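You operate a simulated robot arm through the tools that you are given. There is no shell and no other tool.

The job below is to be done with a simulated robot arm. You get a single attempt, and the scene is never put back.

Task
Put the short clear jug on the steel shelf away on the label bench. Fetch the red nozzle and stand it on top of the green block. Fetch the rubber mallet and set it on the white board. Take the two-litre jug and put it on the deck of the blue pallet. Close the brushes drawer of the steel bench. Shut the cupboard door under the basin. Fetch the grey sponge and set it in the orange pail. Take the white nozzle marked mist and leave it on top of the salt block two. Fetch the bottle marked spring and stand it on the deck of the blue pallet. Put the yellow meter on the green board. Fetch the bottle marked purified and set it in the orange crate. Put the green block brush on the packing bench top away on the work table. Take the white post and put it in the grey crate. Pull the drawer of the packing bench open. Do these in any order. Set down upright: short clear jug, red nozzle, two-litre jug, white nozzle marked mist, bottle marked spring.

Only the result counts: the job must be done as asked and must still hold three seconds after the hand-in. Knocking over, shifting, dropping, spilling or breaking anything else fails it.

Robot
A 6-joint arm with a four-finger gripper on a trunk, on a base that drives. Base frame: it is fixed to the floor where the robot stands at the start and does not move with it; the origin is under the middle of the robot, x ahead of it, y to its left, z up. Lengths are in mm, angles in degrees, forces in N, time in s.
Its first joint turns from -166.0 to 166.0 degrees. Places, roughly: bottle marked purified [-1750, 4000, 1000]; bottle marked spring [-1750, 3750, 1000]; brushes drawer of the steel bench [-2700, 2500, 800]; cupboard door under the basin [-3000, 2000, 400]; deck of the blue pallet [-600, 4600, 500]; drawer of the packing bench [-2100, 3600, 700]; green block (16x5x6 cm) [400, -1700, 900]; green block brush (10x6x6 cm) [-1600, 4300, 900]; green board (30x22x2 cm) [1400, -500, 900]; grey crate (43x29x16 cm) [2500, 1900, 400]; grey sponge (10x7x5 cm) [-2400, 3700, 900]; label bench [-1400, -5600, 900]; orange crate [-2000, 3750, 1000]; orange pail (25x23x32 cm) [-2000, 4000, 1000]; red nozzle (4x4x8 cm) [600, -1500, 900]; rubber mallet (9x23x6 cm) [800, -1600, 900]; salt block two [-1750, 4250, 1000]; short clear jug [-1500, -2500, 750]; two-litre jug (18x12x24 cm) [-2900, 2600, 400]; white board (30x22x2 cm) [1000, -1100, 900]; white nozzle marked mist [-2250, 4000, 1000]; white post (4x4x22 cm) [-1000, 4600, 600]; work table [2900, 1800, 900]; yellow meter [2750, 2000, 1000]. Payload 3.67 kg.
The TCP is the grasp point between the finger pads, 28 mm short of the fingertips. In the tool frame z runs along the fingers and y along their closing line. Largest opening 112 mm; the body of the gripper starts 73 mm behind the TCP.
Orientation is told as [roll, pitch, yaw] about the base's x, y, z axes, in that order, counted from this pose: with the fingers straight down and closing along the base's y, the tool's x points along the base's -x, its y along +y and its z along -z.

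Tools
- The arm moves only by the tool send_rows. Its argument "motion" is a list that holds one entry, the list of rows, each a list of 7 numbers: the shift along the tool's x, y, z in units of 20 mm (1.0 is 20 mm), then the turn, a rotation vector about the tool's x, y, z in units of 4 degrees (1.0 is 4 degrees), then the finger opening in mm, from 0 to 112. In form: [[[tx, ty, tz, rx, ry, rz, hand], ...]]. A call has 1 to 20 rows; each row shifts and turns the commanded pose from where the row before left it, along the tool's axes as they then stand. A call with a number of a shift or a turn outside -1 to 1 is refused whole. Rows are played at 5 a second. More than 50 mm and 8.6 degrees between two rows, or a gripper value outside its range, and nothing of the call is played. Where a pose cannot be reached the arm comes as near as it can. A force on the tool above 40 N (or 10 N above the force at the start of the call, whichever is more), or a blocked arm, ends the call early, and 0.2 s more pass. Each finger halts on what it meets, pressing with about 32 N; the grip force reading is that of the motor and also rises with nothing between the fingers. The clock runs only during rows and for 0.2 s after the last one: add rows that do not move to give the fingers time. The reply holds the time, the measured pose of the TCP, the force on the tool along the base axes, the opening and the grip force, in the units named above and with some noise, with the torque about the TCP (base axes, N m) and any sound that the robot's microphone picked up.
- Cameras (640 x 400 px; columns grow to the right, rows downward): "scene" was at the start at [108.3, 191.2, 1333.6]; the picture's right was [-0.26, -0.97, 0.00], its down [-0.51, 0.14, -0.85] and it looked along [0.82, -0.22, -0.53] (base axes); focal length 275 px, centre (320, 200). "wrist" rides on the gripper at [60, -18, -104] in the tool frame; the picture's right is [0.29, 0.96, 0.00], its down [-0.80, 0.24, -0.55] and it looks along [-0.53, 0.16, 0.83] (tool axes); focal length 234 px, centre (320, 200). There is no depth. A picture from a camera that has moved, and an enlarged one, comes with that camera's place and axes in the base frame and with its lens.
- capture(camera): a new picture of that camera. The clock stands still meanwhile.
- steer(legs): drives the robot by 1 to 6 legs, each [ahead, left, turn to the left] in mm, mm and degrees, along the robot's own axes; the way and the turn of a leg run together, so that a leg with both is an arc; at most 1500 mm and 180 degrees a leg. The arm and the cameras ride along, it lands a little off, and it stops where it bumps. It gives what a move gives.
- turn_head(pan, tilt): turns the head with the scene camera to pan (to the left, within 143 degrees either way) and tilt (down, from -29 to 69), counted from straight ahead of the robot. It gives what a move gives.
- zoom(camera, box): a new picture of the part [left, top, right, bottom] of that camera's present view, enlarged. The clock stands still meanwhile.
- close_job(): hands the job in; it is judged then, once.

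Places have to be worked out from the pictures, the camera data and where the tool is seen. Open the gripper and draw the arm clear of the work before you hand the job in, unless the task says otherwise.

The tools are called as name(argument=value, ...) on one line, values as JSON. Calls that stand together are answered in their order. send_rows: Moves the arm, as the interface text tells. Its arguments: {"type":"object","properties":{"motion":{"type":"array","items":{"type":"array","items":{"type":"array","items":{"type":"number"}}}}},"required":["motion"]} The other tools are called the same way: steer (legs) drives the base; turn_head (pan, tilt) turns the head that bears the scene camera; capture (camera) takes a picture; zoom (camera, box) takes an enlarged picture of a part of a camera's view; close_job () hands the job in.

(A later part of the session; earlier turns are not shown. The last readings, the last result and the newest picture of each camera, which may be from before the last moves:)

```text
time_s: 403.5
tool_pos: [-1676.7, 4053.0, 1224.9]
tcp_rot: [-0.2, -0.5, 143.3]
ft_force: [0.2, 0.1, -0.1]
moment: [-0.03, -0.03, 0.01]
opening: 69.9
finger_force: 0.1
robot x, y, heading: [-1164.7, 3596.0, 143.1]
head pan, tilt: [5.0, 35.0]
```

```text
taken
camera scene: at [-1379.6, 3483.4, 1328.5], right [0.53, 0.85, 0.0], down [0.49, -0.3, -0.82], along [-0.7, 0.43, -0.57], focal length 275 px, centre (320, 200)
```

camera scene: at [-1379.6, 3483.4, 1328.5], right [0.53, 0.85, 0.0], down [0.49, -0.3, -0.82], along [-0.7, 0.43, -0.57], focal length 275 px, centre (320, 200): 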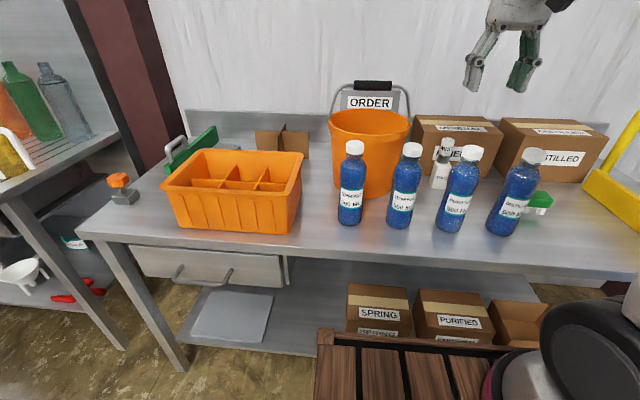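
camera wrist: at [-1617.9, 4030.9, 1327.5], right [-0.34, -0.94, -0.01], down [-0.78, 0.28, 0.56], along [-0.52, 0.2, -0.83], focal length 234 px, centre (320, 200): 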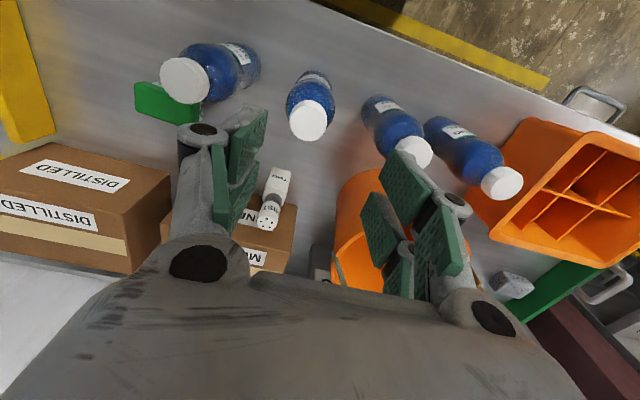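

PURIFIED's cap is 7 mm ahead and 10 mm right of the TCP. I correct, descend over the cap and grip it.

send_rows(motion=[[[-0.35, -0.48, 1, 0, 0, 0, 62], [0, 0, 1, 0, 0, 0, 62], [0, 0, 1, 0, 0, 0, 62], [0, 0, 1, 0, 0, 0, 62], [0, 0, 1, 0, 0, 0, 62], [0, 0, 1, 0, 0, 0, 62], [0, 0, 1, 0, 0, 0, 62], [0, 0, 1, 0, 0, 0, 62], [0, 0, 0, 0, 0, 0, 62]]])

capture(camera="wrist")

zoom(camera="scene", box=[380, 80, 540, 240])

```text
time_s: 405.5
tool_pos: [-1677.2, 4066.2, 1064.7]
tcp_rot: [-0.2, -0.5, 143.4]
ft_force: [-0.9, 0.2, 0.8]
moment: [-0.02, 0.0, 0.02]
opening: 61.6
finger_force: 0.1
robot x, y, heading: [-1160.2, 3599.5, 143.3]
head pan, tilt: [5.0, 35.0]
```

```text
taken
camera wrist: at [-1618.0, 4044.5, 1168.5], right [-0.34, -0.94, -0.01], down [-0.78, 0.28, 0.56], along [-0.52, 0.2, -0.83], focal length 234 px, centre (320, 200)
```

wrist: 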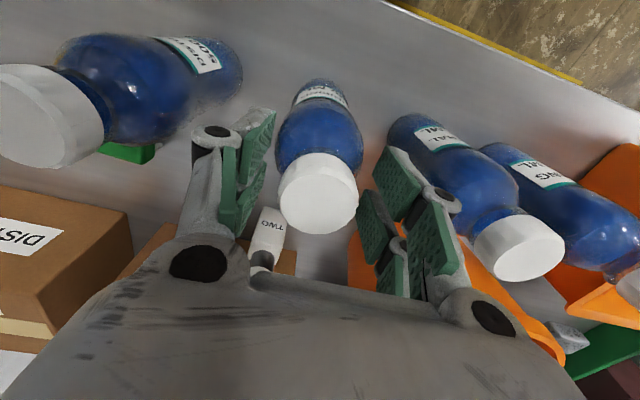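

```text
2.50 times, centred on (460, 160) of scene
camera zoom: at [-1379.3, 3483.2, 1328.6], right [0.53, 0.85, 0.0], down [0.49, -0.3, -0.82], along [-0.7, 0.43, -0.57], focal length 688 px, centre (-30, 300)
```

zoom: 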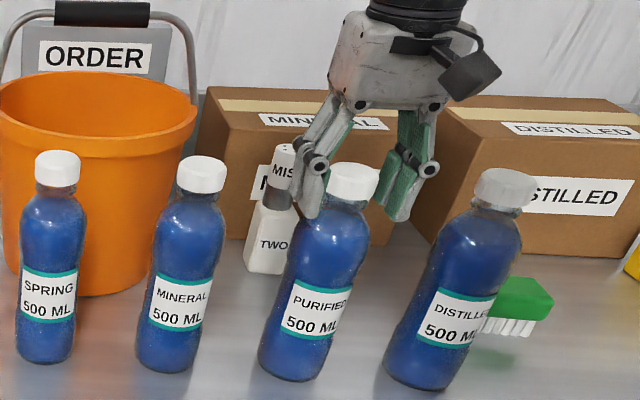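

Cap centred between the pads. Close and lift.

send_rows(motion=[[[0, 0, 0, 0, 0, 0, 50], [0, 0, 0, 0, 0, 0, 38], [0, 0, 0, 0, 0, 0, 20], [0, 0, 0, 0, 0, 0, 20], [0, 0, 0, 0, 0, 0, 20]]])

send_rows(motion=[[[0, 0, -0.4, 0, 0, 0, 20], [0, 0, -0.6, 0, 0, 0, 20], [0, 0, -1, 0, 0, 0, 20], [0, 0, -1, 0, 0, 0, 20], [0, 0, -1, 0, 0, 0, 20], [0, 0, -1, 0, 0, 0, 20], [0, 0, -1, 0, 0, 0, 20], [0, 0, -1, 0, 0, 0, 20], [0, 0, -1, 0, 0, 0, 20], [0, 0, -1, 0, 0, 0, 20], [0, 0, -1, 0, 0, 0, 20], [0, 0, -1, 0, 0, 0, 20], [0, 0, -1, 0, 0, 0, 20]]])

capture(camera="scene")

```text
time_s: 406.7
tool_pos: [-1676.9, 4065.4, 1064.1]
tcp_rot: [-0.1, -0.3, 143.3]
ft_force: [-0.1, -1.0, 0.7]
moment: [0.01, 0.04, -0.01]
opening: 37.6
finger_force: 31.8
robot x, y, heading: [-1161.3, 3598.8, 143.1]
head pan, tilt: [5.0, 35.0]
```

```text
time_s: 409.5
tool_pos: [-1676.1, 4062.4, 1304.4]
tcp_rot: [-0.2, -0.5, 143.2]
ft_force: [-0.2, -0.3, -5.7]
moment: [0.0, 0.0, 0.02]
opening: 37.5
finger_force: 32.2
robot x, y, heading: [-1156.6, 3595.4, 143.2]
head pan, tilt: [5.0, 35.0]
```

```text
taken
camera scene: at [-1379.5, 3483.3, 1328.5], right [0.53, 0.85, 0.0], down [0.49, -0.3, -0.82], along [-0.7, 0.43, -0.57], focal length 275 px, centre (320, 200)
```

scene: 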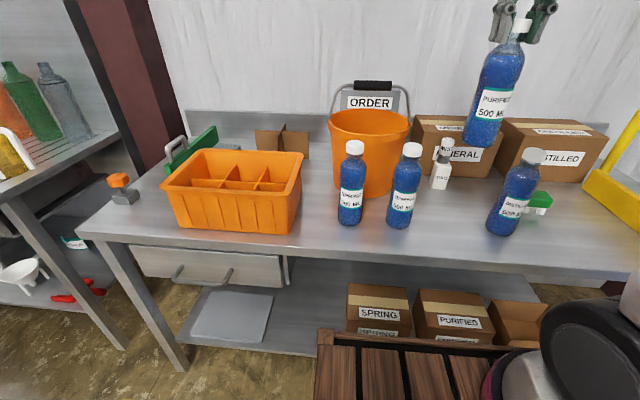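

Bottle lifted (~0.5 kg). The crate centre is (-2005,3638), rim z≈994, six ~95 mm cells; I'll use the front middle cell. I back off to stay clear of the pail, strafe left, and come forward again.

steer(legs=[[-150, 0, 0], [0, 520, 0], [150, 0, 0]])

capture(camera="wrist")

capture(camera="scene")

```text
time_s: 414.5
tool_pos: [-1990.3, 3633.8, 1304.0]
tcp_rot: [-0.2, -0.4, 143.7]
ft_force: [0.3, 0.4, -4.9]
moment: [-0.05, -0.01, 0.0]
opening: 36.2
finger_force: 31.7
robot x, y, heading: [-1472.6, 3177.7, 143.7]
head pan, tilt: [5.0, 35.0]
```

```text
taken
camera wrist: at [-1930.7, 3613.0, 1407.9], right [-0.33, -0.94, -0.01], down [-0.78, 0.27, 0.56], along [-0.53, 0.19, -0.83], focal length 234 px, centre (320, 200)
```

wrist: 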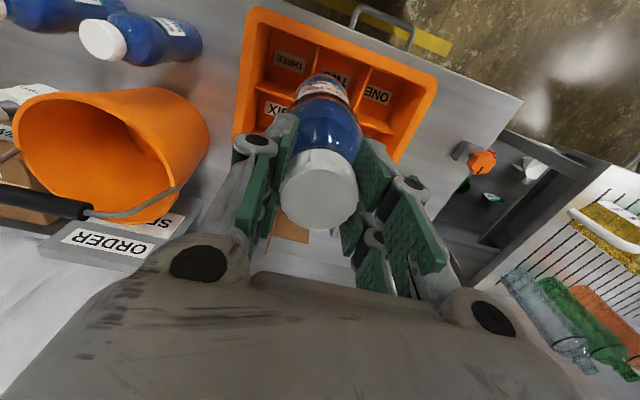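

```text
taken
camera scene: at [-1689.1, 3057.1, 1328.5], right [0.52, 0.85, 0.0], down [0.49, -0.3, -0.82], along [-0.7, 0.43, -0.57], focal length 275 px, centre (320, 200)
```

scene: 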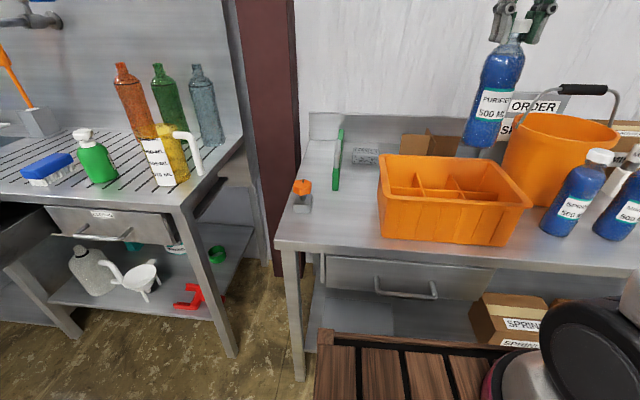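

zoom(camera="scene", box=[360, 130, 560, 260])

zoom(camera="wrist", box=[220, 0, 460, 180])

```text
3.08 times, centred on (460, 195) of scene
camera zoom: at [-1689.1, 3057.1, 1328.5], right [0.52, 0.85, 0.0], down [0.49, -0.3, -0.82], along [-0.7, 0.43, -0.57], focal length 847 px, centre (-111, 215)
```

zoom: 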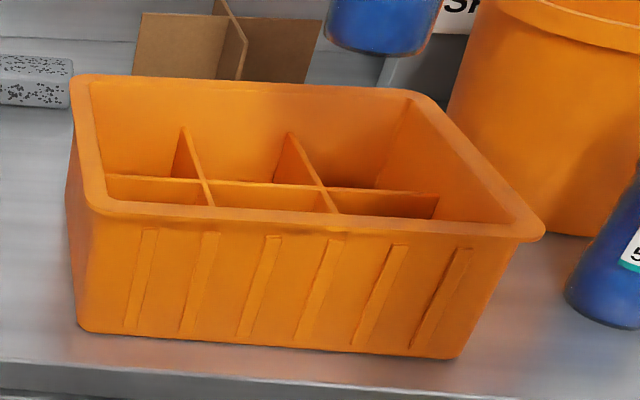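

```text
2.22 times, centred on (340, 90) of wrist
camera zoom: at [-1930.7, 3613.0, 1407.9], right [-0.33, -0.94, -0.01], down [-0.78, 0.27, 0.56], along [-0.53, 0.19, -0.83], focal length 520 px, centre (276, 444)
```

zoom: 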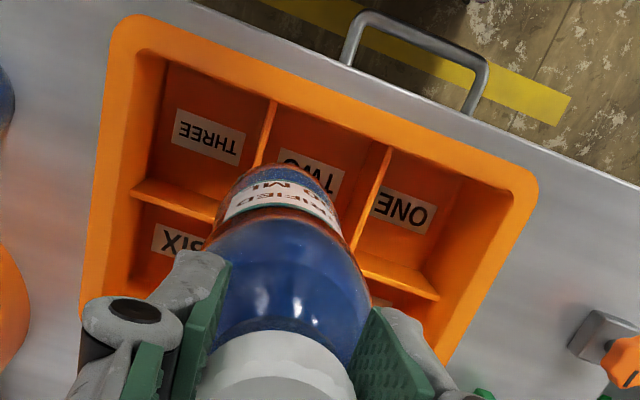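

From the wrist view the middle-front cell ("TWO") is 9 mm back and 28 mm left of the TCP. I shift and lower to just above the rim to verify.

send_rows(motion=[[[0.45, 0.7, 0, 0, 0, 0, 20], [0, 0.7, 0, 0, 0, 0, 20], [0, 0, 1, 0, 0, 0, 20], [0, 0, 1, 0, 0, 0, 20], [0, 0, 1, 0, 0, 0, 20], [0, 0, 1, 0, 0, 0, 20], [0, 0, 0.8, 0, 0, 0, 20]]])

zoom(camera="wrist", box=[220, 0, 460, 180])

zoom(camera="scene", box=[360, 80, 560, 260])

```text
time_s: 416.1
tool_pos: [-1999.7, 3607.0, 1207.5]
tcp_rot: [-0.2, -0.4, 143.7]
ft_force: [0.0, -0.5, -5.5]
moment: [-0.01, 0.02, 0.04]
opening: 36.2
finger_force: 32.1
robot x, y, heading: [-1468.4, 3169.6, 143.7]
head pan, tilt: [5.0, 35.0]
```

```text
2.22 times, centred on (340, 90) of wrist
camera zoom: at [-1940.1, 3585.8, 1310.8], right [-0.33, -0.94, -0.01], down [-0.78, 0.27, 0.56], along [-0.53, 0.19, -0.83], focal length 520 px, centre (276, 444)
```

zoom: 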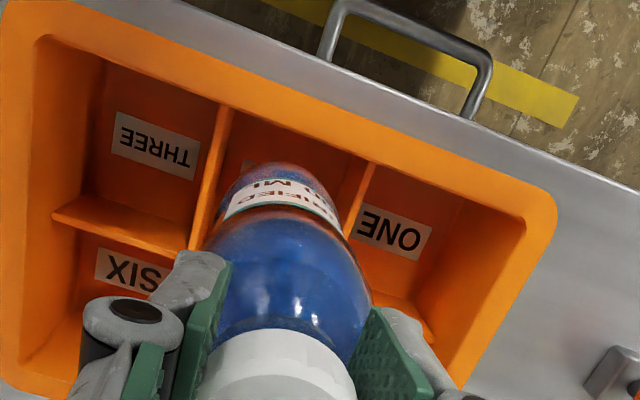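

```text
2.22 times, centred on (460, 170) of scene
camera zoom: at [-1689.1, 3057.0, 1328.5], right [0.52, 0.85, 0.0], down [0.49, -0.3, -0.82], along [-0.7, 0.43, -0.57], focal length 612 px, centre (9, 267)
```

zoom: 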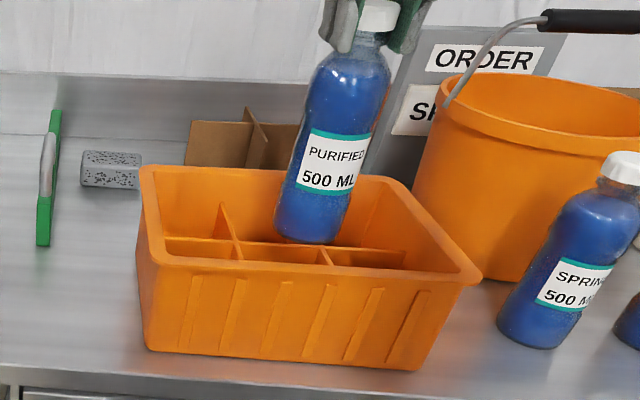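

Well centred over the cell; a 5 mm nudge back and then lowering into the cell.

send_rows(motion=[[[0.25, 0, 1, 0, 0, 0, 20], [0, 0, 1, 0, 0, 0, 20], [0, 0, 1, 0, 0, 0, 20], [0, 0, 1, 0, 0, 0, 20], [0, 0, 1, 0, 0, 0, 20], [0, 0, 1, 0, 0, 0, 20], [0, 0, 0.3, 0, 0, 0, 20], [0, 0, 0, 0, 0, 0, 20]]])

zoom(camera="scene", box=[360, 80, 560, 260])

```text
time_s: 417.9
tool_pos: [-1997.2, 3605.4, 1083.3]
tcp_rot: [-0.2, -0.4, 143.7]
ft_force: [-0.4, 0.4, -6.0]
moment: [-0.04, -0.01, 0.0]
opening: 35.9
finger_force: 32.3
robot x, y, heading: [-1472.3, 3171.5, 143.8]
head pan, tilt: [5.0, 35.0]
```

```text
2.22 times, centred on (460, 170) of scene
camera zoom: at [-1689.1, 3057.1, 1328.5], right [0.52, 0.85, 0.0], down [0.49, -0.3, -0.82], along [-0.7, 0.43, -0.57], focal length 612 px, centre (9, 267)
```

zoom: 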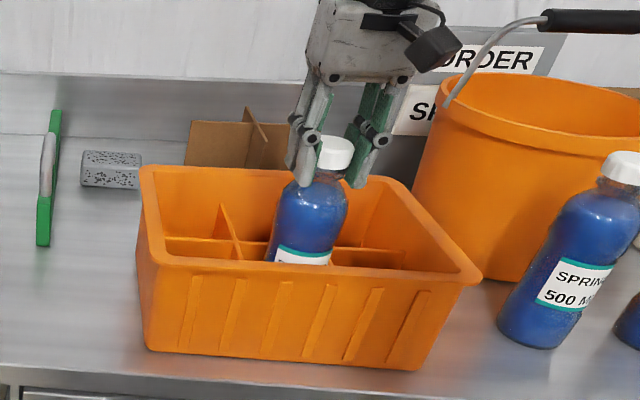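

send_rows(motion=[[[0, 0, 0.3, 0, 0, 0, 20], [0, 0, 0.2, 0, 0, 0, 20], [0, 0, 0, 0, 0, 0, 20]]])

```text
time_s: 418.7
tool_pos: [-1997.4, 3605.3, 1074.5]
tcp_rot: [-0.2, -0.6, 143.8]
ft_force: [2.3, -1.3, 35.5]
moment: [0.18, 0.27, -0.01]
opening: 36.2
finger_force: 32.1
robot x, y, heading: [-1470.2, 3177.5, 143.5]
head pan, tilt: [5.0, 35.0]
```

Bottle has bottomed out in the cell. Ease up slightly, release, and rise.

send_rows(motion=[[[0, 0, -0.2, 0, 0, 0, 20], [0, 0, 0, 0, 0, 0, 40], [0, 0, 0, 0, 0, 0, 50], [0, 0, 0, 0, 0, 0, 60], [0, 0, -1, 0, 0, 0, 60], [0, 0, -1, 0, 0, 0, 60], [0, 0, -1, 0, 0, 0, 60], [0, 0, -1, 0, 0, 0, 60], [0, 0, -1, 0, 0, 0, 60], [0, 0, -1, 0, 0, 0, 60], [0, 0, -1, 0, 0, 0, 60], [0, 0, -1, 0, 0, 0, 60]]])

capture(camera="wrist")

capture(camera="scene")

```text
time_s: 421.3
tool_pos: [-1995.7, 3604.5, 1233.8]
tcp_rot: [-0.2, -0.4, 143.7]
ft_force: [0.2, -0.1, 0.1]
moment: [0.0, -0.03, -0.01]
opening: 60.1
finger_force: 0.1
robot x, y, heading: [-1470.2, 3175.9, 143.8]
head pan, tilt: [5.0, 35.0]
```

```text
taken
camera wrist: at [-1936.1, 3583.4, 1339.0], right [-0.33, -0.94, -0.01], down [-0.78, 0.27, 0.56], along [-0.53, 0.19, -0.83], focal length 234 px, centre (320, 200)
```

wrist: 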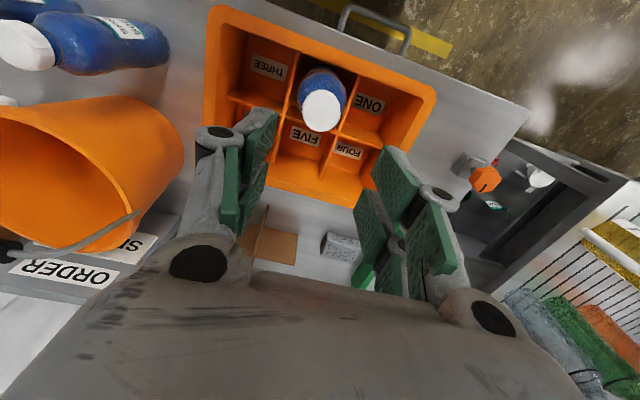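

```text
taken
camera scene: at [-1689.0, 3057.0, 1328.6], right [0.52, 0.85, 0.0], down [0.49, -0.3, -0.82], along [-0.7, 0.43, -0.57], focal length 275 px, centre (320, 200)
```

scene: 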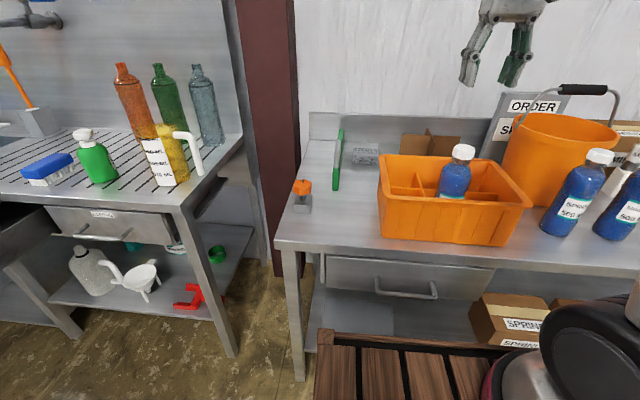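

PURIFIED sits in the crate. Now the grey sponge near the back wall: I shift left and forward and bring the wrist camera toward it.

steer(legs=[[0, 100, 0], [115, 0, 0]])

send_rows(motion=[[[-1, 0.3, 0, 0, 0, 0, 80], [-1, 0.3, 0, 0, 0, 0, 80], [-1, 0.3, 0, 0, 0, 0, 80], [-1, 0.3, 0, 0, 0, 0, 80], [-1, 0.3, 0, 0, 0, 0, 80], [-1, 0.3, 0, 0, 0, 0, 80]]])

capture(camera="wrist")

capture(camera="scene")

```text
time_s: 423.2
tool_pos: [-2149.0, 3589.0, 1234.8]
tcp_rot: [-0.1, -0.5, 143.8]
ft_force: [0.0, 0.4, -1.3]
moment: [-0.02, -0.03, 0.0]
opening: 60.2
finger_force: 0.1
robot x, y, heading: [-1623.8, 3158.1, 143.7]
head pan, tilt: [5.0, 35.0]
```

```text
time_s: 424.6
tool_pos: [-2266.4, 3631.2, 1236.8]
tcp_rot: [-0.2, -0.6, 143.9]
ft_force: [0.4, -0.4, 0.4]
moment: [0.04, 0.03, 0.01]
opening: 80.1
finger_force: 0.0
robot x, y, heading: [-1624.2, 3158.8, 143.7]
head pan, tilt: [5.0, 35.0]
```

```text
taken
camera wrist: at [-2207.0, 3610.4, 1340.9], right [-0.33, -0.94, -0.01], down [-0.78, 0.27, 0.56], along [-0.53, 0.19, -0.83], focal length 234 px, centre (320, 200)
```

wrist: 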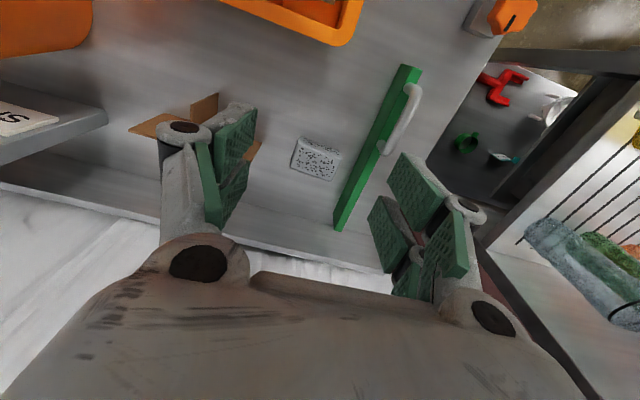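

```text
taken
camera scene: at [-1840.4, 3042.2, 1328.6], right [0.52, 0.86, 0.0], down [0.49, -0.3, -0.82], along [-0.7, 0.42, -0.57], focal length 275 px, centre (320, 200)
```

scene: 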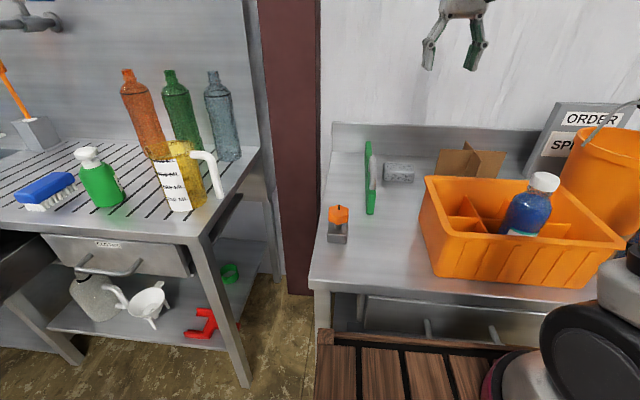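

zoom(camera="wrist", box=[230, 90, 430, 240])

```text
2.67 times, centred on (330, 165) of wrist
camera zoom: at [-2207.0, 3610.4, 1340.9], right [-0.33, -0.94, -0.01], down [-0.78, 0.27, 0.56], along [-0.53, 0.19, -0.83], focal length 624 px, centre (293, 293)
```

zoom: 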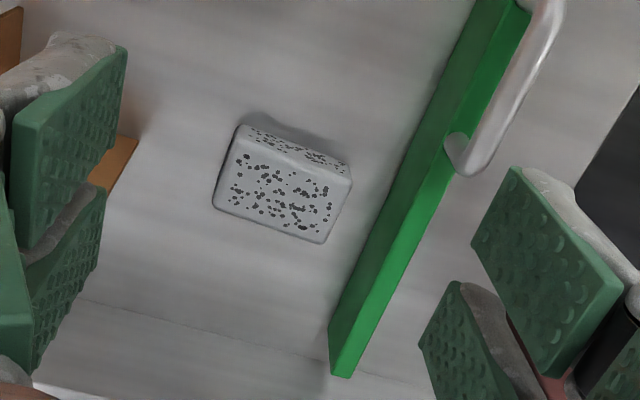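

The sponge (≈95×60 mm, long side left-right) lies at (-2384,3681). I rotate the gripper 90° so it closes fore-aft on the short side, clear of the squeegee.

send_rows(motion=[[[0, 0, 0, 0, 0, 1, 100], [0, 0, 0, 0, 0, 1, 100], [0, 0, 0, 0, 0, 1, 100], [0, 0, 0, 0, 0, 1, 100], [0, 0, 0, 0, 0, 1, 100], [0, 0, 0, 0, 0, 1, 100], [0, 0, 0, 0, 0, 1, 100], [0, 0, 0, 0, 0, 1, 100], [0, 0, 0, 0, 0, 1, 100], [0, 0, 0, 0, 0, 1, 100], [0, 0, 0, 0, 0, 1, 100], [0, 0, 0, 0, 0, 1, 100], [0, 0, 0, 0, 0, 1, 100], [0, 0, 0, 0, 0, 1, 100], [0, 0, 0, 0, 0, 1, 100], [0, 0, 0, 0, 0, 1, 100], [0, 0, 0, 0, 0, 1, 100], [0, 0, 0, 0, 0, 1, 100], [0, 0, 0, 0, 0, 1, 100], [0, 0, 0, 0, 0, 1, 100]]])

send_rows(motion=[[[0, 0, 0, 0, 0, 1, 100], [0, 0, 1, 0, 0, 0.2, 100], [0, 0, 1, 0, 0, 0, 100], [0, 0, 1, 0, 0, 0, 100], [0.24, 1, 0.6, 0, 0, 0, 100], [0.24, 1, 0.6, 0, 0, 0, 100], [0.24, 1, 0.6, 0, 0, 0, 100], [0.24, 1, 0.6, 0, 0, 0, 100], [0.24, 1, 0.6, 0, 0, 0, 100], [0.24, 1, 0.6, 0, 0, 0, 100], [0, 0, 1, 0, 0, 0, 100], [0, 0, 1, 0, 0, 0, 100]]])

capture(camera="wrist")

zoom(camera="scene", box=[300, 50, 500, 230])

```text
time_s: 428.8
tool_pos: [-2267.4, 3632.5, 1235.6]
tcp_rot: [0.4, -0.3, 63.7]
ft_force: [0.4, -0.5, 1.2]
moment: [0.0, 0.02, 0.0]
opening: 100.0
finger_force: 0.1
robot x, y, heading: [-1627.1, 3158.3, 143.9]
head pan, tilt: [5.0, 35.0]
```

```text
time_s: 431.4
tool_pos: [-2386.5, 3669.5, 1062.6]
tcp_rot: [0.4, -0.1, 59.1]
ft_force: [0.1, 0.1, 0.6]
moment: [-0.01, -0.03, -0.02]
opening: 100.0
finger_force: 0.1
robot x, y, heading: [-1622.6, 3156.2, 143.9]
head pan, tilt: [5.0, 35.0]
```

```text
taken
camera wrist: at [-2401.0, 3608.3, 1167.0], right [-0.97, 0.25, 0.01], down [0.21, 0.8, 0.56], along [0.13, 0.54, -0.83], focal length 234 px, centre (320, 200)
```

wrist: 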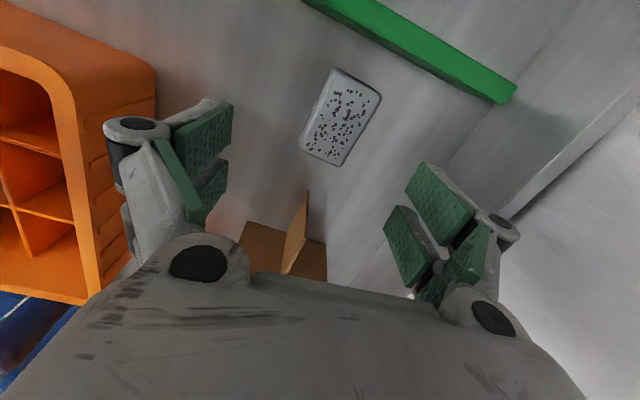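

```text
2.22 times, centred on (400, 140) of scene
camera zoom: at [-1840.6, 3042.3, 1328.6], right [0.52, 0.86, 0.0], down [0.49, -0.3, -0.82], along [-0.7, 0.42, -0.57], focal length 612 px, centre (142, 333)
```

zoom: 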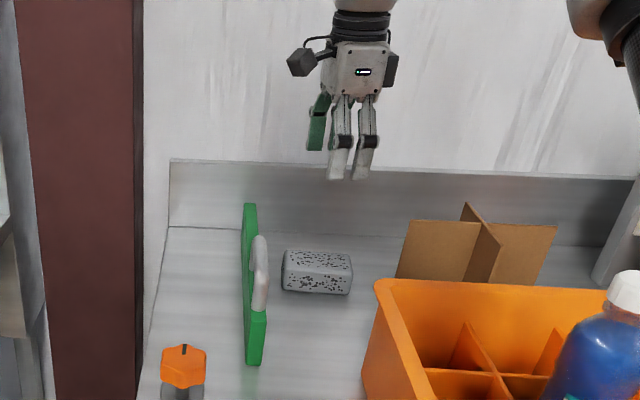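

The sponge is 20 mm further forward, 7 mm left, rotated ~7°. I align, descend to z≈902 and close.

send_rows(motion=[[[0.36, 0.99, 0, 0, 0, 0, 100], [0, 0, 1, 0, 0, 1, 100], [0, 0, 1, 0, 0, 0.85, 100], [0, 0, 1, 0, 0, 0, 100], [0, 0, 1, 0, 0, 0, 100], [0, 0, 1, 0, 0, 0, 100], [0, 0, 1, 0, 0, 0, 100], [0, 0, 1, 0, 0, 0, 100], [0, 0, 0, 0, 0, 0, 100]]])

capture(camera="wrist")

zoom(camera="scene", box=[300, 50, 500, 230])

```text
time_s: 433.4
tool_pos: [-2407.1, 3675.8, 924.3]
tcp_rot: [0.4, -0.2, 51.6]
ft_force: [0.6, 0.5, -0.3]
moment: [0.0, 0.0, 0.01]
opening: 100.3
finger_force: 0.0
robot x, y, heading: [-1620.4, 3159.3, 143.8]
head pan, tilt: [5.0, 35.0]
```

```text
taken
camera wrist: at [-2429.2, 3616.9, 1028.4], right [-0.93, 0.37, 0.01], down [0.31, 0.77, 0.56], along [0.2, 0.52, -0.83], focal length 234 px, centre (320, 200)
```

wrist: 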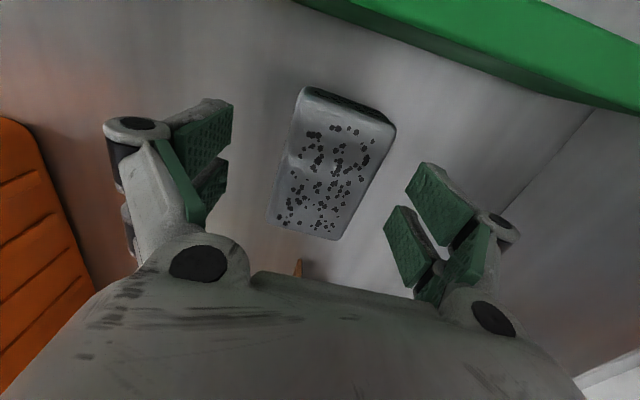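

```text
2.22 times, centred on (400, 140) of scene
camera zoom: at [-1840.7, 3042.3, 1328.6], right [0.52, 0.86, 0.0], down [0.49, -0.3, -0.82], along [-0.7, 0.42, -0.57], focal length 612 px, centre (142, 333)
```

zoom: 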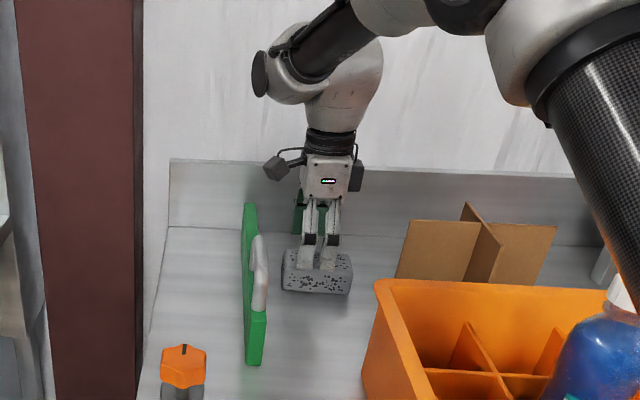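

send_rows(motion=[[[0, 0, 1, 0, 0, 0, 100], [0, 0, 0.1, 0, 0, 0, 100], [0, 0, 0, 0, 0, 0, 80], [0, 0, 0, 0, 0, 0, 60], [0, 0, 0, 0, 0, 0, 40], [0, 0, 0, 0, 0, 0, 30], [0, 0, 0, 0, 0, 0, 30]]])

send_rows(motion=[[[0, 0, -0.5, 0, 0, 0, 30], [0, 0, -1, 0, 0, 0, 30], [0, 0, -1, 0, 0, 0, 30], [0, 0, -1, 0, 0, 0, 30], [0, 0, -1, 0, 0, 0, 30], [0, 0, -1, 0, 0, 0, 30], [0, 0, -1, 0, 0, 0, 30], [0, 0, -1, 0, 0, 0, 30], [0, 0, -1, 0, 0, 0, 30]]])

capture(camera="wrist")

capture(camera="scene")

```text
time_s: 435.0
tool_pos: [-2407.8, 3676.0, 902.1]
tcp_rot: [0.4, -0.2, 51.6]
ft_force: [0.4, 0.9, 2.3]
moment: [-0.02, -0.04, 0.0]
opening: 63.3
finger_force: 32.1
robot x, y, heading: [-1623.7, 3162.6, 143.6]
head pan, tilt: [5.0, 35.0]
```

```text
time_s: 437.0
tool_pos: [-2404.9, 3673.9, 1072.7]
tcp_rot: [0.4, -0.2, 51.7]
ft_force: [0.0, -0.2, -0.4]
moment: [-0.02, -0.01, 0.02]
opening: 63.1
finger_force: 32.1
robot x, y, heading: [-1624.8, 3159.3, 143.8]
head pan, tilt: [5.0, 35.0]
```

```text
taken
camera wrist: at [-2427.1, 3615.0, 1177.1], right [-0.93, 0.37, 0.01], down [0.31, 0.77, 0.56], along [0.2, 0.52, -0.83], focal length 234 px, centre (320, 200)
```

wrist: 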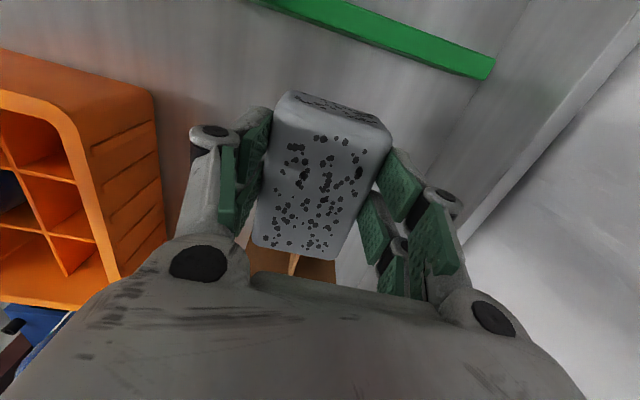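

```text
taken
camera scene: at [-1840.9, 3042.4, 1328.5], right [0.52, 0.86, 0.0], down [0.49, -0.3, -0.82], along [-0.7, 0.42, -0.57], focal length 275 px, centre (320, 200)
```

scene: 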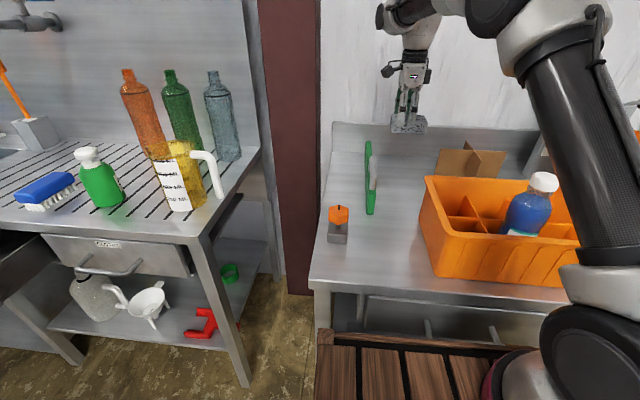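

Sponge lifted. I raise and retract, then move the robot right to look down into the pail.

send_rows(motion=[[[0, -1, -1, 0, 0, 0, 30], [0, -1, -1, 0, 0, 0, 30], [0, -1, -1, 0, 0, 0, 30], [0, -1, -1, 0, 0, 0, 30], [0, -1, -1, 0, 0, 0, 30], [0, -1, -1, 0, 0, 0, 30], [0, -1, -1, 0, 0, 0, 30], [0, -1, -1, 0, 0, 0, 30], [0, -1, -1, 0, 0, 0, 30], [0, -1, -1, 0, 0, 0, 30], [0, 0, -1, 0, 0, 0, 30]]])

steer(legs=[[-120, 0, 0], [0, -400, 0]])

capture(camera="wrist")

capture(camera="scene")

```text
time_s: 439.4
tool_pos: [-2246.2, 3546.5, 1291.1]
tcp_rot: [0.4, -0.1, 51.6]
ft_force: [-0.3, -0.3, -1.1]
moment: [-0.03, -0.02, -0.03]
opening: 63.2
finger_force: 31.8
robot x, y, heading: [-1623.5, 3159.3, 143.6]
head pan, tilt: [5.0, 35.0]
```

```text
time_s: 442.8
tool_pos: [-1903.2, 3806.5, 1290.1]
tcp_rot: [0.5, -0.2, 50.6]
ft_force: [0.0, 0.0, -0.6]
moment: [-0.01, 0.0, 0.04]
opening: 63.1
finger_force: 32.1
robot x, y, heading: [-1286.6, 3404.8, 142.6]
head pan, tilt: [5.0, 35.0]
```

```text
taken
camera wrist: at [-1926.5, 3748.2, 1394.7], right [-0.92, 0.39, 0.01], down [0.32, 0.76, 0.56], along [0.21, 0.52, -0.83], focal length 234 px, centre (320, 200)
```

wrist: 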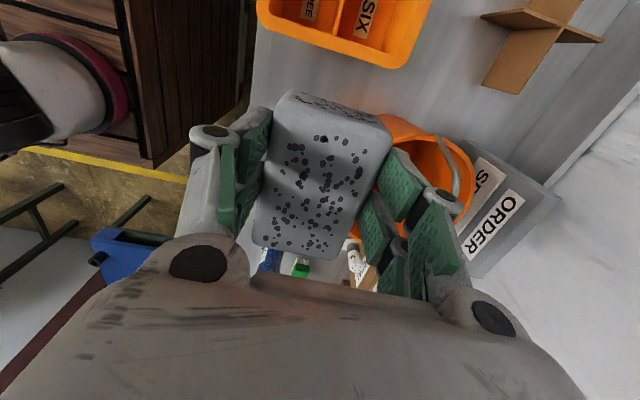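

```text
taken
camera scene: at [-1507.1, 3294.5, 1328.6], right [0.53, 0.85, 0.0], down [0.49, -0.31, -0.82], along [-0.69, 0.44, -0.57], focal length 275 px, centre (320, 200)
```

scene: 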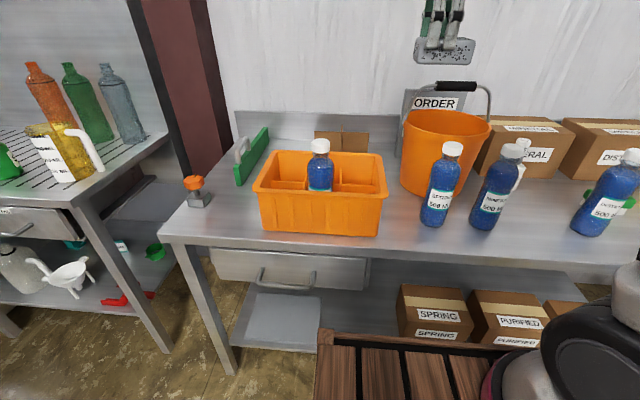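

zoom(camera="scene", box=[380, 60, 520, 220])

zoom(camera="wrist", box=[240, 80, 560, 300])

```text
2.50 times, centred on (450, 140) of scene
camera zoom: at [-1507.1, 3294.5, 1328.6], right [0.53, 0.85, 0.0], down [0.49, -0.31, -0.82], along [-0.69, 0.44, -0.57], focal length 688 px, centre (-5, 350)
```

zoom: 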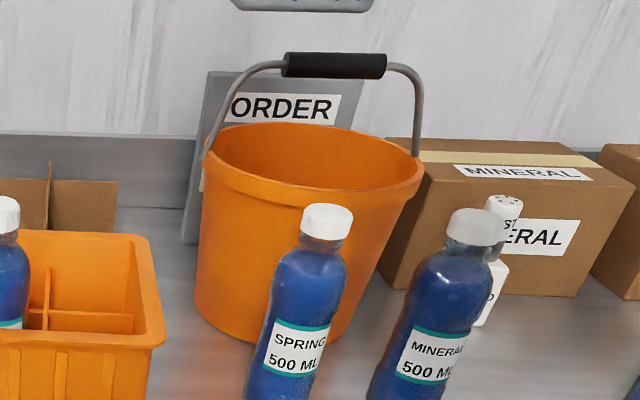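

```text
1.82 times, centred on (400, 190) of wrist
camera zoom: at [-1926.5, 3748.2, 1394.7], right [-0.92, 0.39, 0.01], down [0.32, 0.76, 0.56], along [0.21, 0.52, -0.83], focal length 426 px, centre (174, 218)
```

zoom: 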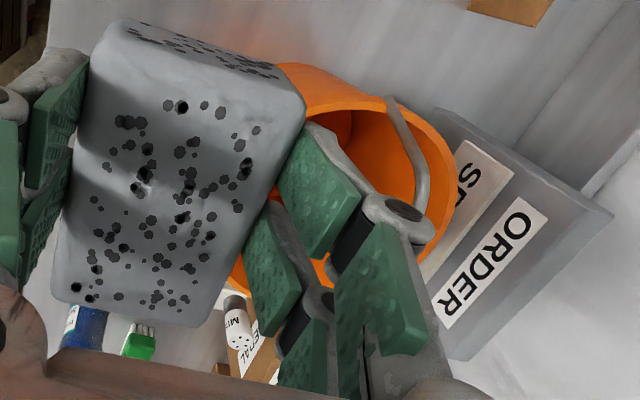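

The pail's handle stands upright over its middle, so I'll turn the gripper back (sponge lengthwise fore-aft) to slip it in the front half. Rotating back first.

send_rows(motion=[[[0, 0, 0, 0, 0, -1, 30], [0, 0, 0, 0, 0, -1, 30], [0, 0, 0, 0, 0, -1, 30], [0, 0, 0, 0, 0, -1, 30], [0, 0, 0, 0, 0, -1, 30], [0, 0, 0, 0, 0, -1, 30], [0, 0, 0, 0, 0, -1, 30], [0, 0, 0, 0, 0, -1, 30], [0, 0, 0, 0, 0, -1, 30], [0, 0, 0, 0, 0, -1, 30], [0, 0, 0, 0, 0, -1, 30], [0, 0, 0, 0, 0, -1, 30], [0, 0, 0, 0, 0, -1, 30], [0, 0, 0, 0, 0, -1, 30], [0, 0, 0, 0, 0, -1, 30], [0, 0, 0, 0, 0, -1, 30], [0, 0, 0, 0, 0, -1, 30], [0, 0, 0, 0, 0, -1, 30], [0, 0, 0, 0, 0, -1, 30], [0, 0, 0, 0, 0, -1, 30]]])

send_rows(motion=[[[0, 0, 0, 0, 0, -1, 30], [0, 0, 0, 0, 0, -1, 30], [0, -0.8, 0, 0, 0, -1, 30], [0, -1, 0, 0, 0, 0, 30], [0, -1, 0, 0, 0, 0, 30], [0, -1, 0, 0, 0, 0, 30], [0, -1, 0, 0, 0, 0, 30], [0, -1, 0, 0, 0, 0, 30]]])

capture(camera="wrist")

zoom(camera="scene", box=[380, 40, 520, 220])

```text
time_s: 447.0
tool_pos: [-1902.1, 3806.5, 1290.9]
tcp_rot: [-0.1, -0.4, 130.5]
ft_force: [-0.9, 0.0, -0.4]
moment: [-0.01, -0.01, -0.01]
opening: 63.2
finger_force: 32.1
robot x, y, heading: [-1287.0, 3410.2, 142.6]
head pan, tilt: [5.0, 35.0]
```

```text
time_s: 448.8
tool_pos: [-1830.1, 3898.5, 1291.8]
tcp_rot: [-0.3, -0.4, 142.6]
ft_force: [-0.9, -0.6, 0.4]
moment: [0.02, 0.0, 0.01]
opening: 63.1
finger_force: 32.5
robot x, y, heading: [-1286.0, 3407.0, 143.1]
head pan, tilt: [5.0, 35.0]
```

```text
taken
camera wrist: at [-1772.0, 3875.7, 1395.7], right [-0.35, -0.94, -0.01], down [-0.78, 0.29, 0.56], along [-0.52, 0.2, -0.83], focal length 234 px, centre (320, 200)
```

wrist: 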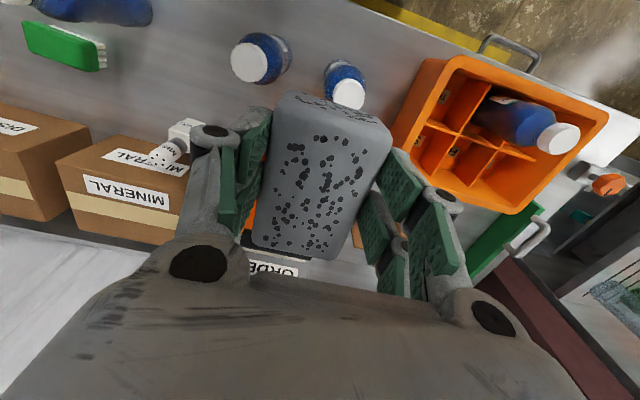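

```text
2.22 times, centred on (450, 130) of scene
camera zoom: at [-1507.1, 3294.3, 1328.5], right [0.53, 0.85, 0.0], down [0.49, -0.31, -0.82], along [-0.69, 0.44, -0.57], focal length 612 px, centre (31, 356)
```

zoom: 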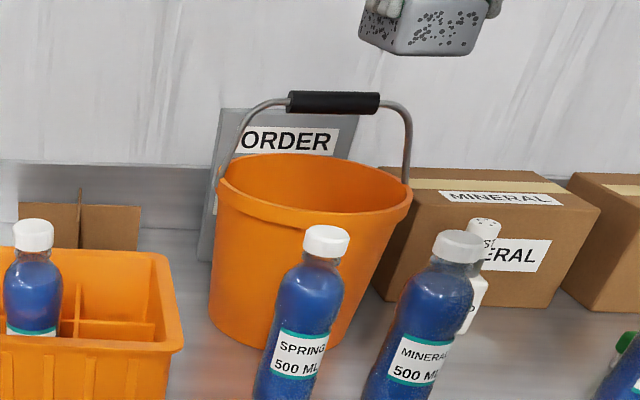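

Lateral alignment with the pail is good. I move forward 70 mm and down to just above handle height, then check.

send_rows(motion=[[[-1, 0, 0.5, 0, 0, 0, 30], [-1, 0, 0.5, 0, 0, 0, 30], [-1, 0, 1, 0, 0, 0, 30], [-0.5, 0, 1, 0, 0, 0, 30], [0, 0, 0.6, 0, 0, 0, 30]]])

capture(camera="wrist")

zoom(camera="scene", box=[380, 40, 520, 220])

```text
time_s: 450.0
tool_pos: [-1888.0, 3941.0, 1220.1]
tcp_rot: [-0.2, -0.4, 142.5]
ft_force: [0.6, -0.8, 0.1]
moment: [-0.03, 0.03, 0.02]
opening: 62.9
finger_force: 32.5
robot x, y, heading: [-1291.1, 3407.5, 142.7]
head pan, tilt: [5.0, 35.0]
```

```text
taken
camera wrist: at [-1828.5, 3918.4, 1324.7], right [-0.35, -0.94, -0.01], down [-0.78, 0.29, 0.56], along [-0.52, 0.2, -0.83], focal length 234 px, centre (320, 200)
```

wrist: 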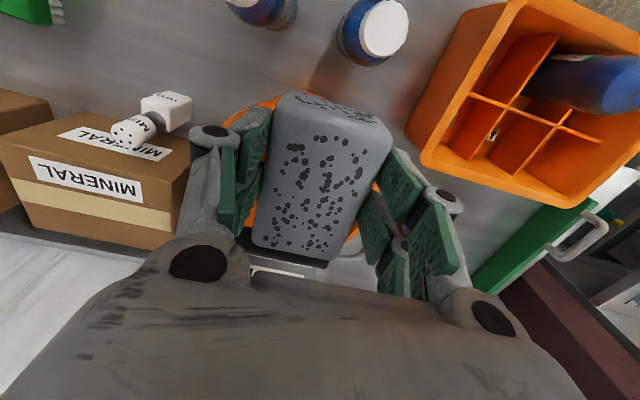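

```text
2.22 times, centred on (450, 130) of scene
camera zoom: at [-1507.0, 3294.4, 1328.6], right [0.53, 0.85, 0.0], down [0.49, -0.31, -0.82], along [-0.69, 0.44, -0.57], focal length 612 px, centre (31, 356)
```

zoom: 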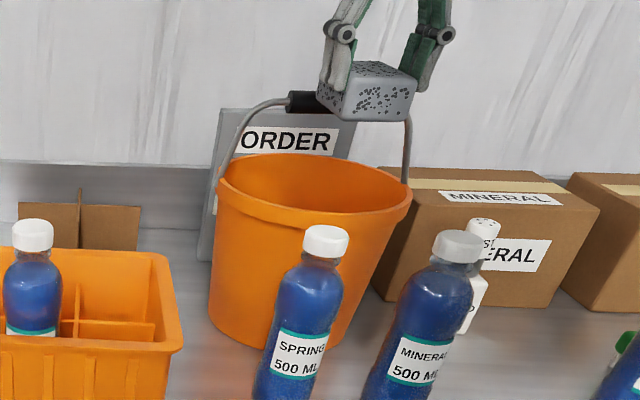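

zoom(camera="wrist", box=[220, 70, 420, 280])

```text
1.90 times, centred on (320, 175) of wrist
camera zoom: at [-1828.5, 3918.4, 1324.7], right [-0.35, -0.94, -0.01], down [-0.78, 0.29, 0.56], along [-0.52, 0.2, -0.83], focal length 446 px, centre (320, 248)
```

zoom: 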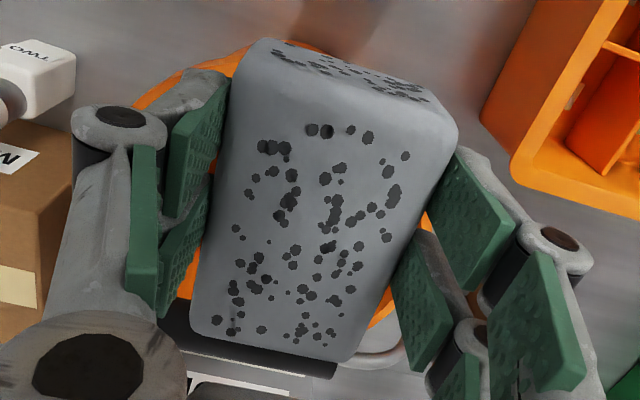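

Now the handle grip is visible ~110 mm ahead and the pail centre ~101 mm ahead, 5 mm right. I move 46 mm forward, 5 mm right and lower to just above the rim.

send_rows(motion=[[[-1, -0.25, 0, 0, 0, 0, 30], [-1, 0, 0, 0, 0, 0, 30], [-0.3, 0, 1, 0, 0, 0, 30], [0, 0, 1, 0, 0, 0, 30], [0, 0, 1, 0, 0, 0, 30], [0, 0, 1, 0, 0, 0, 30], [0, 0, 1, 0, 0, 0, 30]]])

zoom(camera="wrist", box=[220, 30, 420, 280])

zoom(camera="scene", box=[380, 40, 520, 220])

```text
time_s: 451.6
tool_pos: [-1922.0, 3973.4, 1119.8]
tcp_rot: [-0.2, -0.5, 142.6]
ft_force: [-1.2, -0.8, 0.0]
moment: [-0.01, 0.01, 0.03]
opening: 63.1
finger_force: 32.0
robot x, y, heading: [-1290.2, 3408.0, 142.9]
head pan, tilt: [5.0, 35.0]
```

```text
1.60 times, centred on (320, 155) of wrist
camera zoom: at [-1862.6, 3951.0, 1222.9], right [-0.35, -0.94, -0.01], down [-0.78, 0.29, 0.56], along [-0.52, 0.2, -0.83], focal length 375 px, centre (320, 272)
```

zoom: 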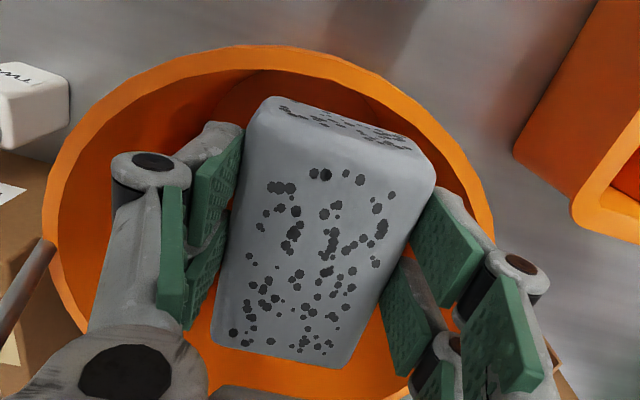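

```text
2.22 times, centred on (450, 130) of scene
camera zoom: at [-1507.0, 3294.4, 1328.6], right [0.53, 0.85, 0.0], down [0.49, -0.31, -0.82], along [-0.69, 0.44, -0.57], focal length 612 px, centre (31, 356)
```

zoom: 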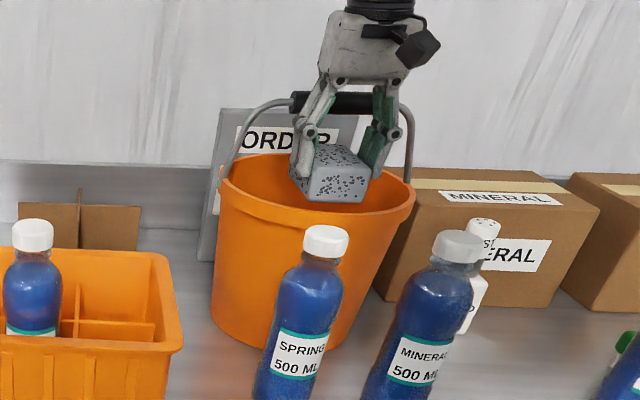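

The sponge is inside the rim outline. Lowering 60 mm into the pail and releasing.

send_rows(motion=[[[0, 0, 1, 0, 0, 0, 30], [0, 0, 1, 0, 0, 0, 30], [0, 0, 1, 0, 0, 0, 30], [0, 0, 0, 0, 0, 0, 30]]])

zoom(camera="wrist", box=[220, 30, 420, 280])

```text
time_s: 452.6
tool_pos: [-1923.2, 3972.7, 1059.2]
tcp_rot: [-0.2, -0.3, 142.6]
ft_force: [0.7, 0.7, -0.1]
moment: [0.01, 0.05, 0.0]
opening: 62.9
finger_force: 32.1
robot x, y, heading: [-1286.9, 3408.3, 142.8]
head pan, tilt: [5.0, 35.0]
```

```text
1.60 times, centred on (320, 155) of wrist
camera zoom: at [-1863.3, 3950.5, 1163.4], right [-0.35, -0.94, -0.01], down [-0.78, 0.29, 0.56], along [-0.52, 0.2, -0.83], focal length 375 px, centre (320, 272)
```

zoom: 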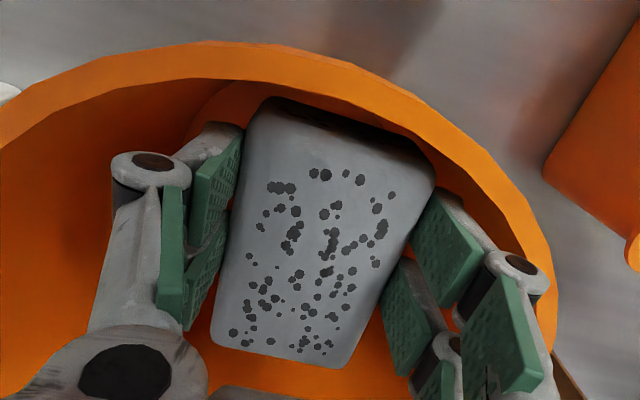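

Inside the pail. I shift 12 mm right for finger room, open modestly, and withdraw straight up.

send_rows(motion=[[[0, -0.6, 0, 0, 0, 0, 30], [0, 0, 0, 0, 0, 0, 70], [0, 0, 0, 0, 0, 0, 76], [0, 0, 0, 0, 0, 0, 76], [0, 0, -1, 0, 0, 0, 76], [0, 0, -1, 0, 0, 0, 76], [0, 0, -1, 0, 0, 0, 76], [0, 0, -1, 0, 0, 0, 76], [0, 0, -1, 0, 0, 0, 76], [0, 0, -1, 0, 0, 0, 76], [0, 0, -1, 0, 0, 0, 76], [0, 0, -1, 0, 0, 0, 76], [0, 0, -1, 0, 0, 0, 76], [1, 0, -1, 0, 0, 0, 76], [1, 0, -1, 0, 0, 0, 76]]])

capture(camera="wrist")

capture(camera="scene")

```text
time_s: 455.8
tool_pos: [-1882.3, 3956.8, 1279.5]
tcp_rot: [-0.2, -0.3, 142.5]
ft_force: [-0.7, 1.2, -0.1]
moment: [-0.04, -0.03, 0.0]
opening: 75.9
finger_force: 0.1
robot x, y, heading: [-1287.0, 3408.6, 142.6]
head pan, tilt: [5.0, 35.0]
```

```text
taken
camera wrist: at [-1823.9, 3934.3, 1383.7], right [-0.35, -0.94, -0.01], down [-0.78, 0.29, 0.56], along [-0.52, 0.2, -0.83], focal length 234 px, centre (320, 200)
```

wrist: 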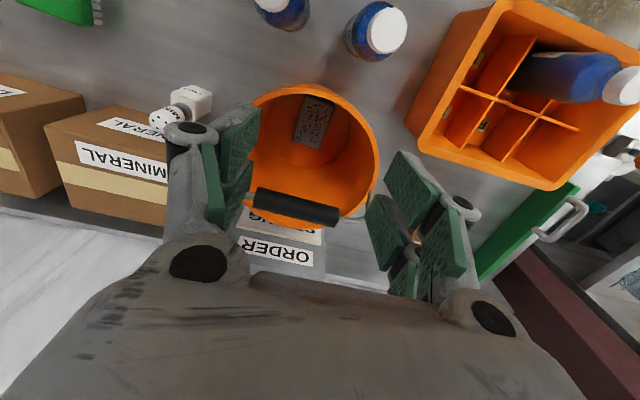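

```text
taken
camera scene: at [-1507.4, 3294.7, 1328.5], right [0.53, 0.85, 0.0], down [0.49, -0.31, -0.82], along [-0.69, 0.44, -0.57], focal length 275 px, centre (320, 200)
```

scene: 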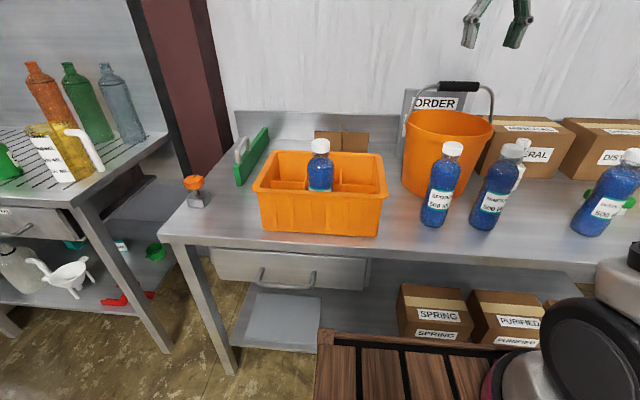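

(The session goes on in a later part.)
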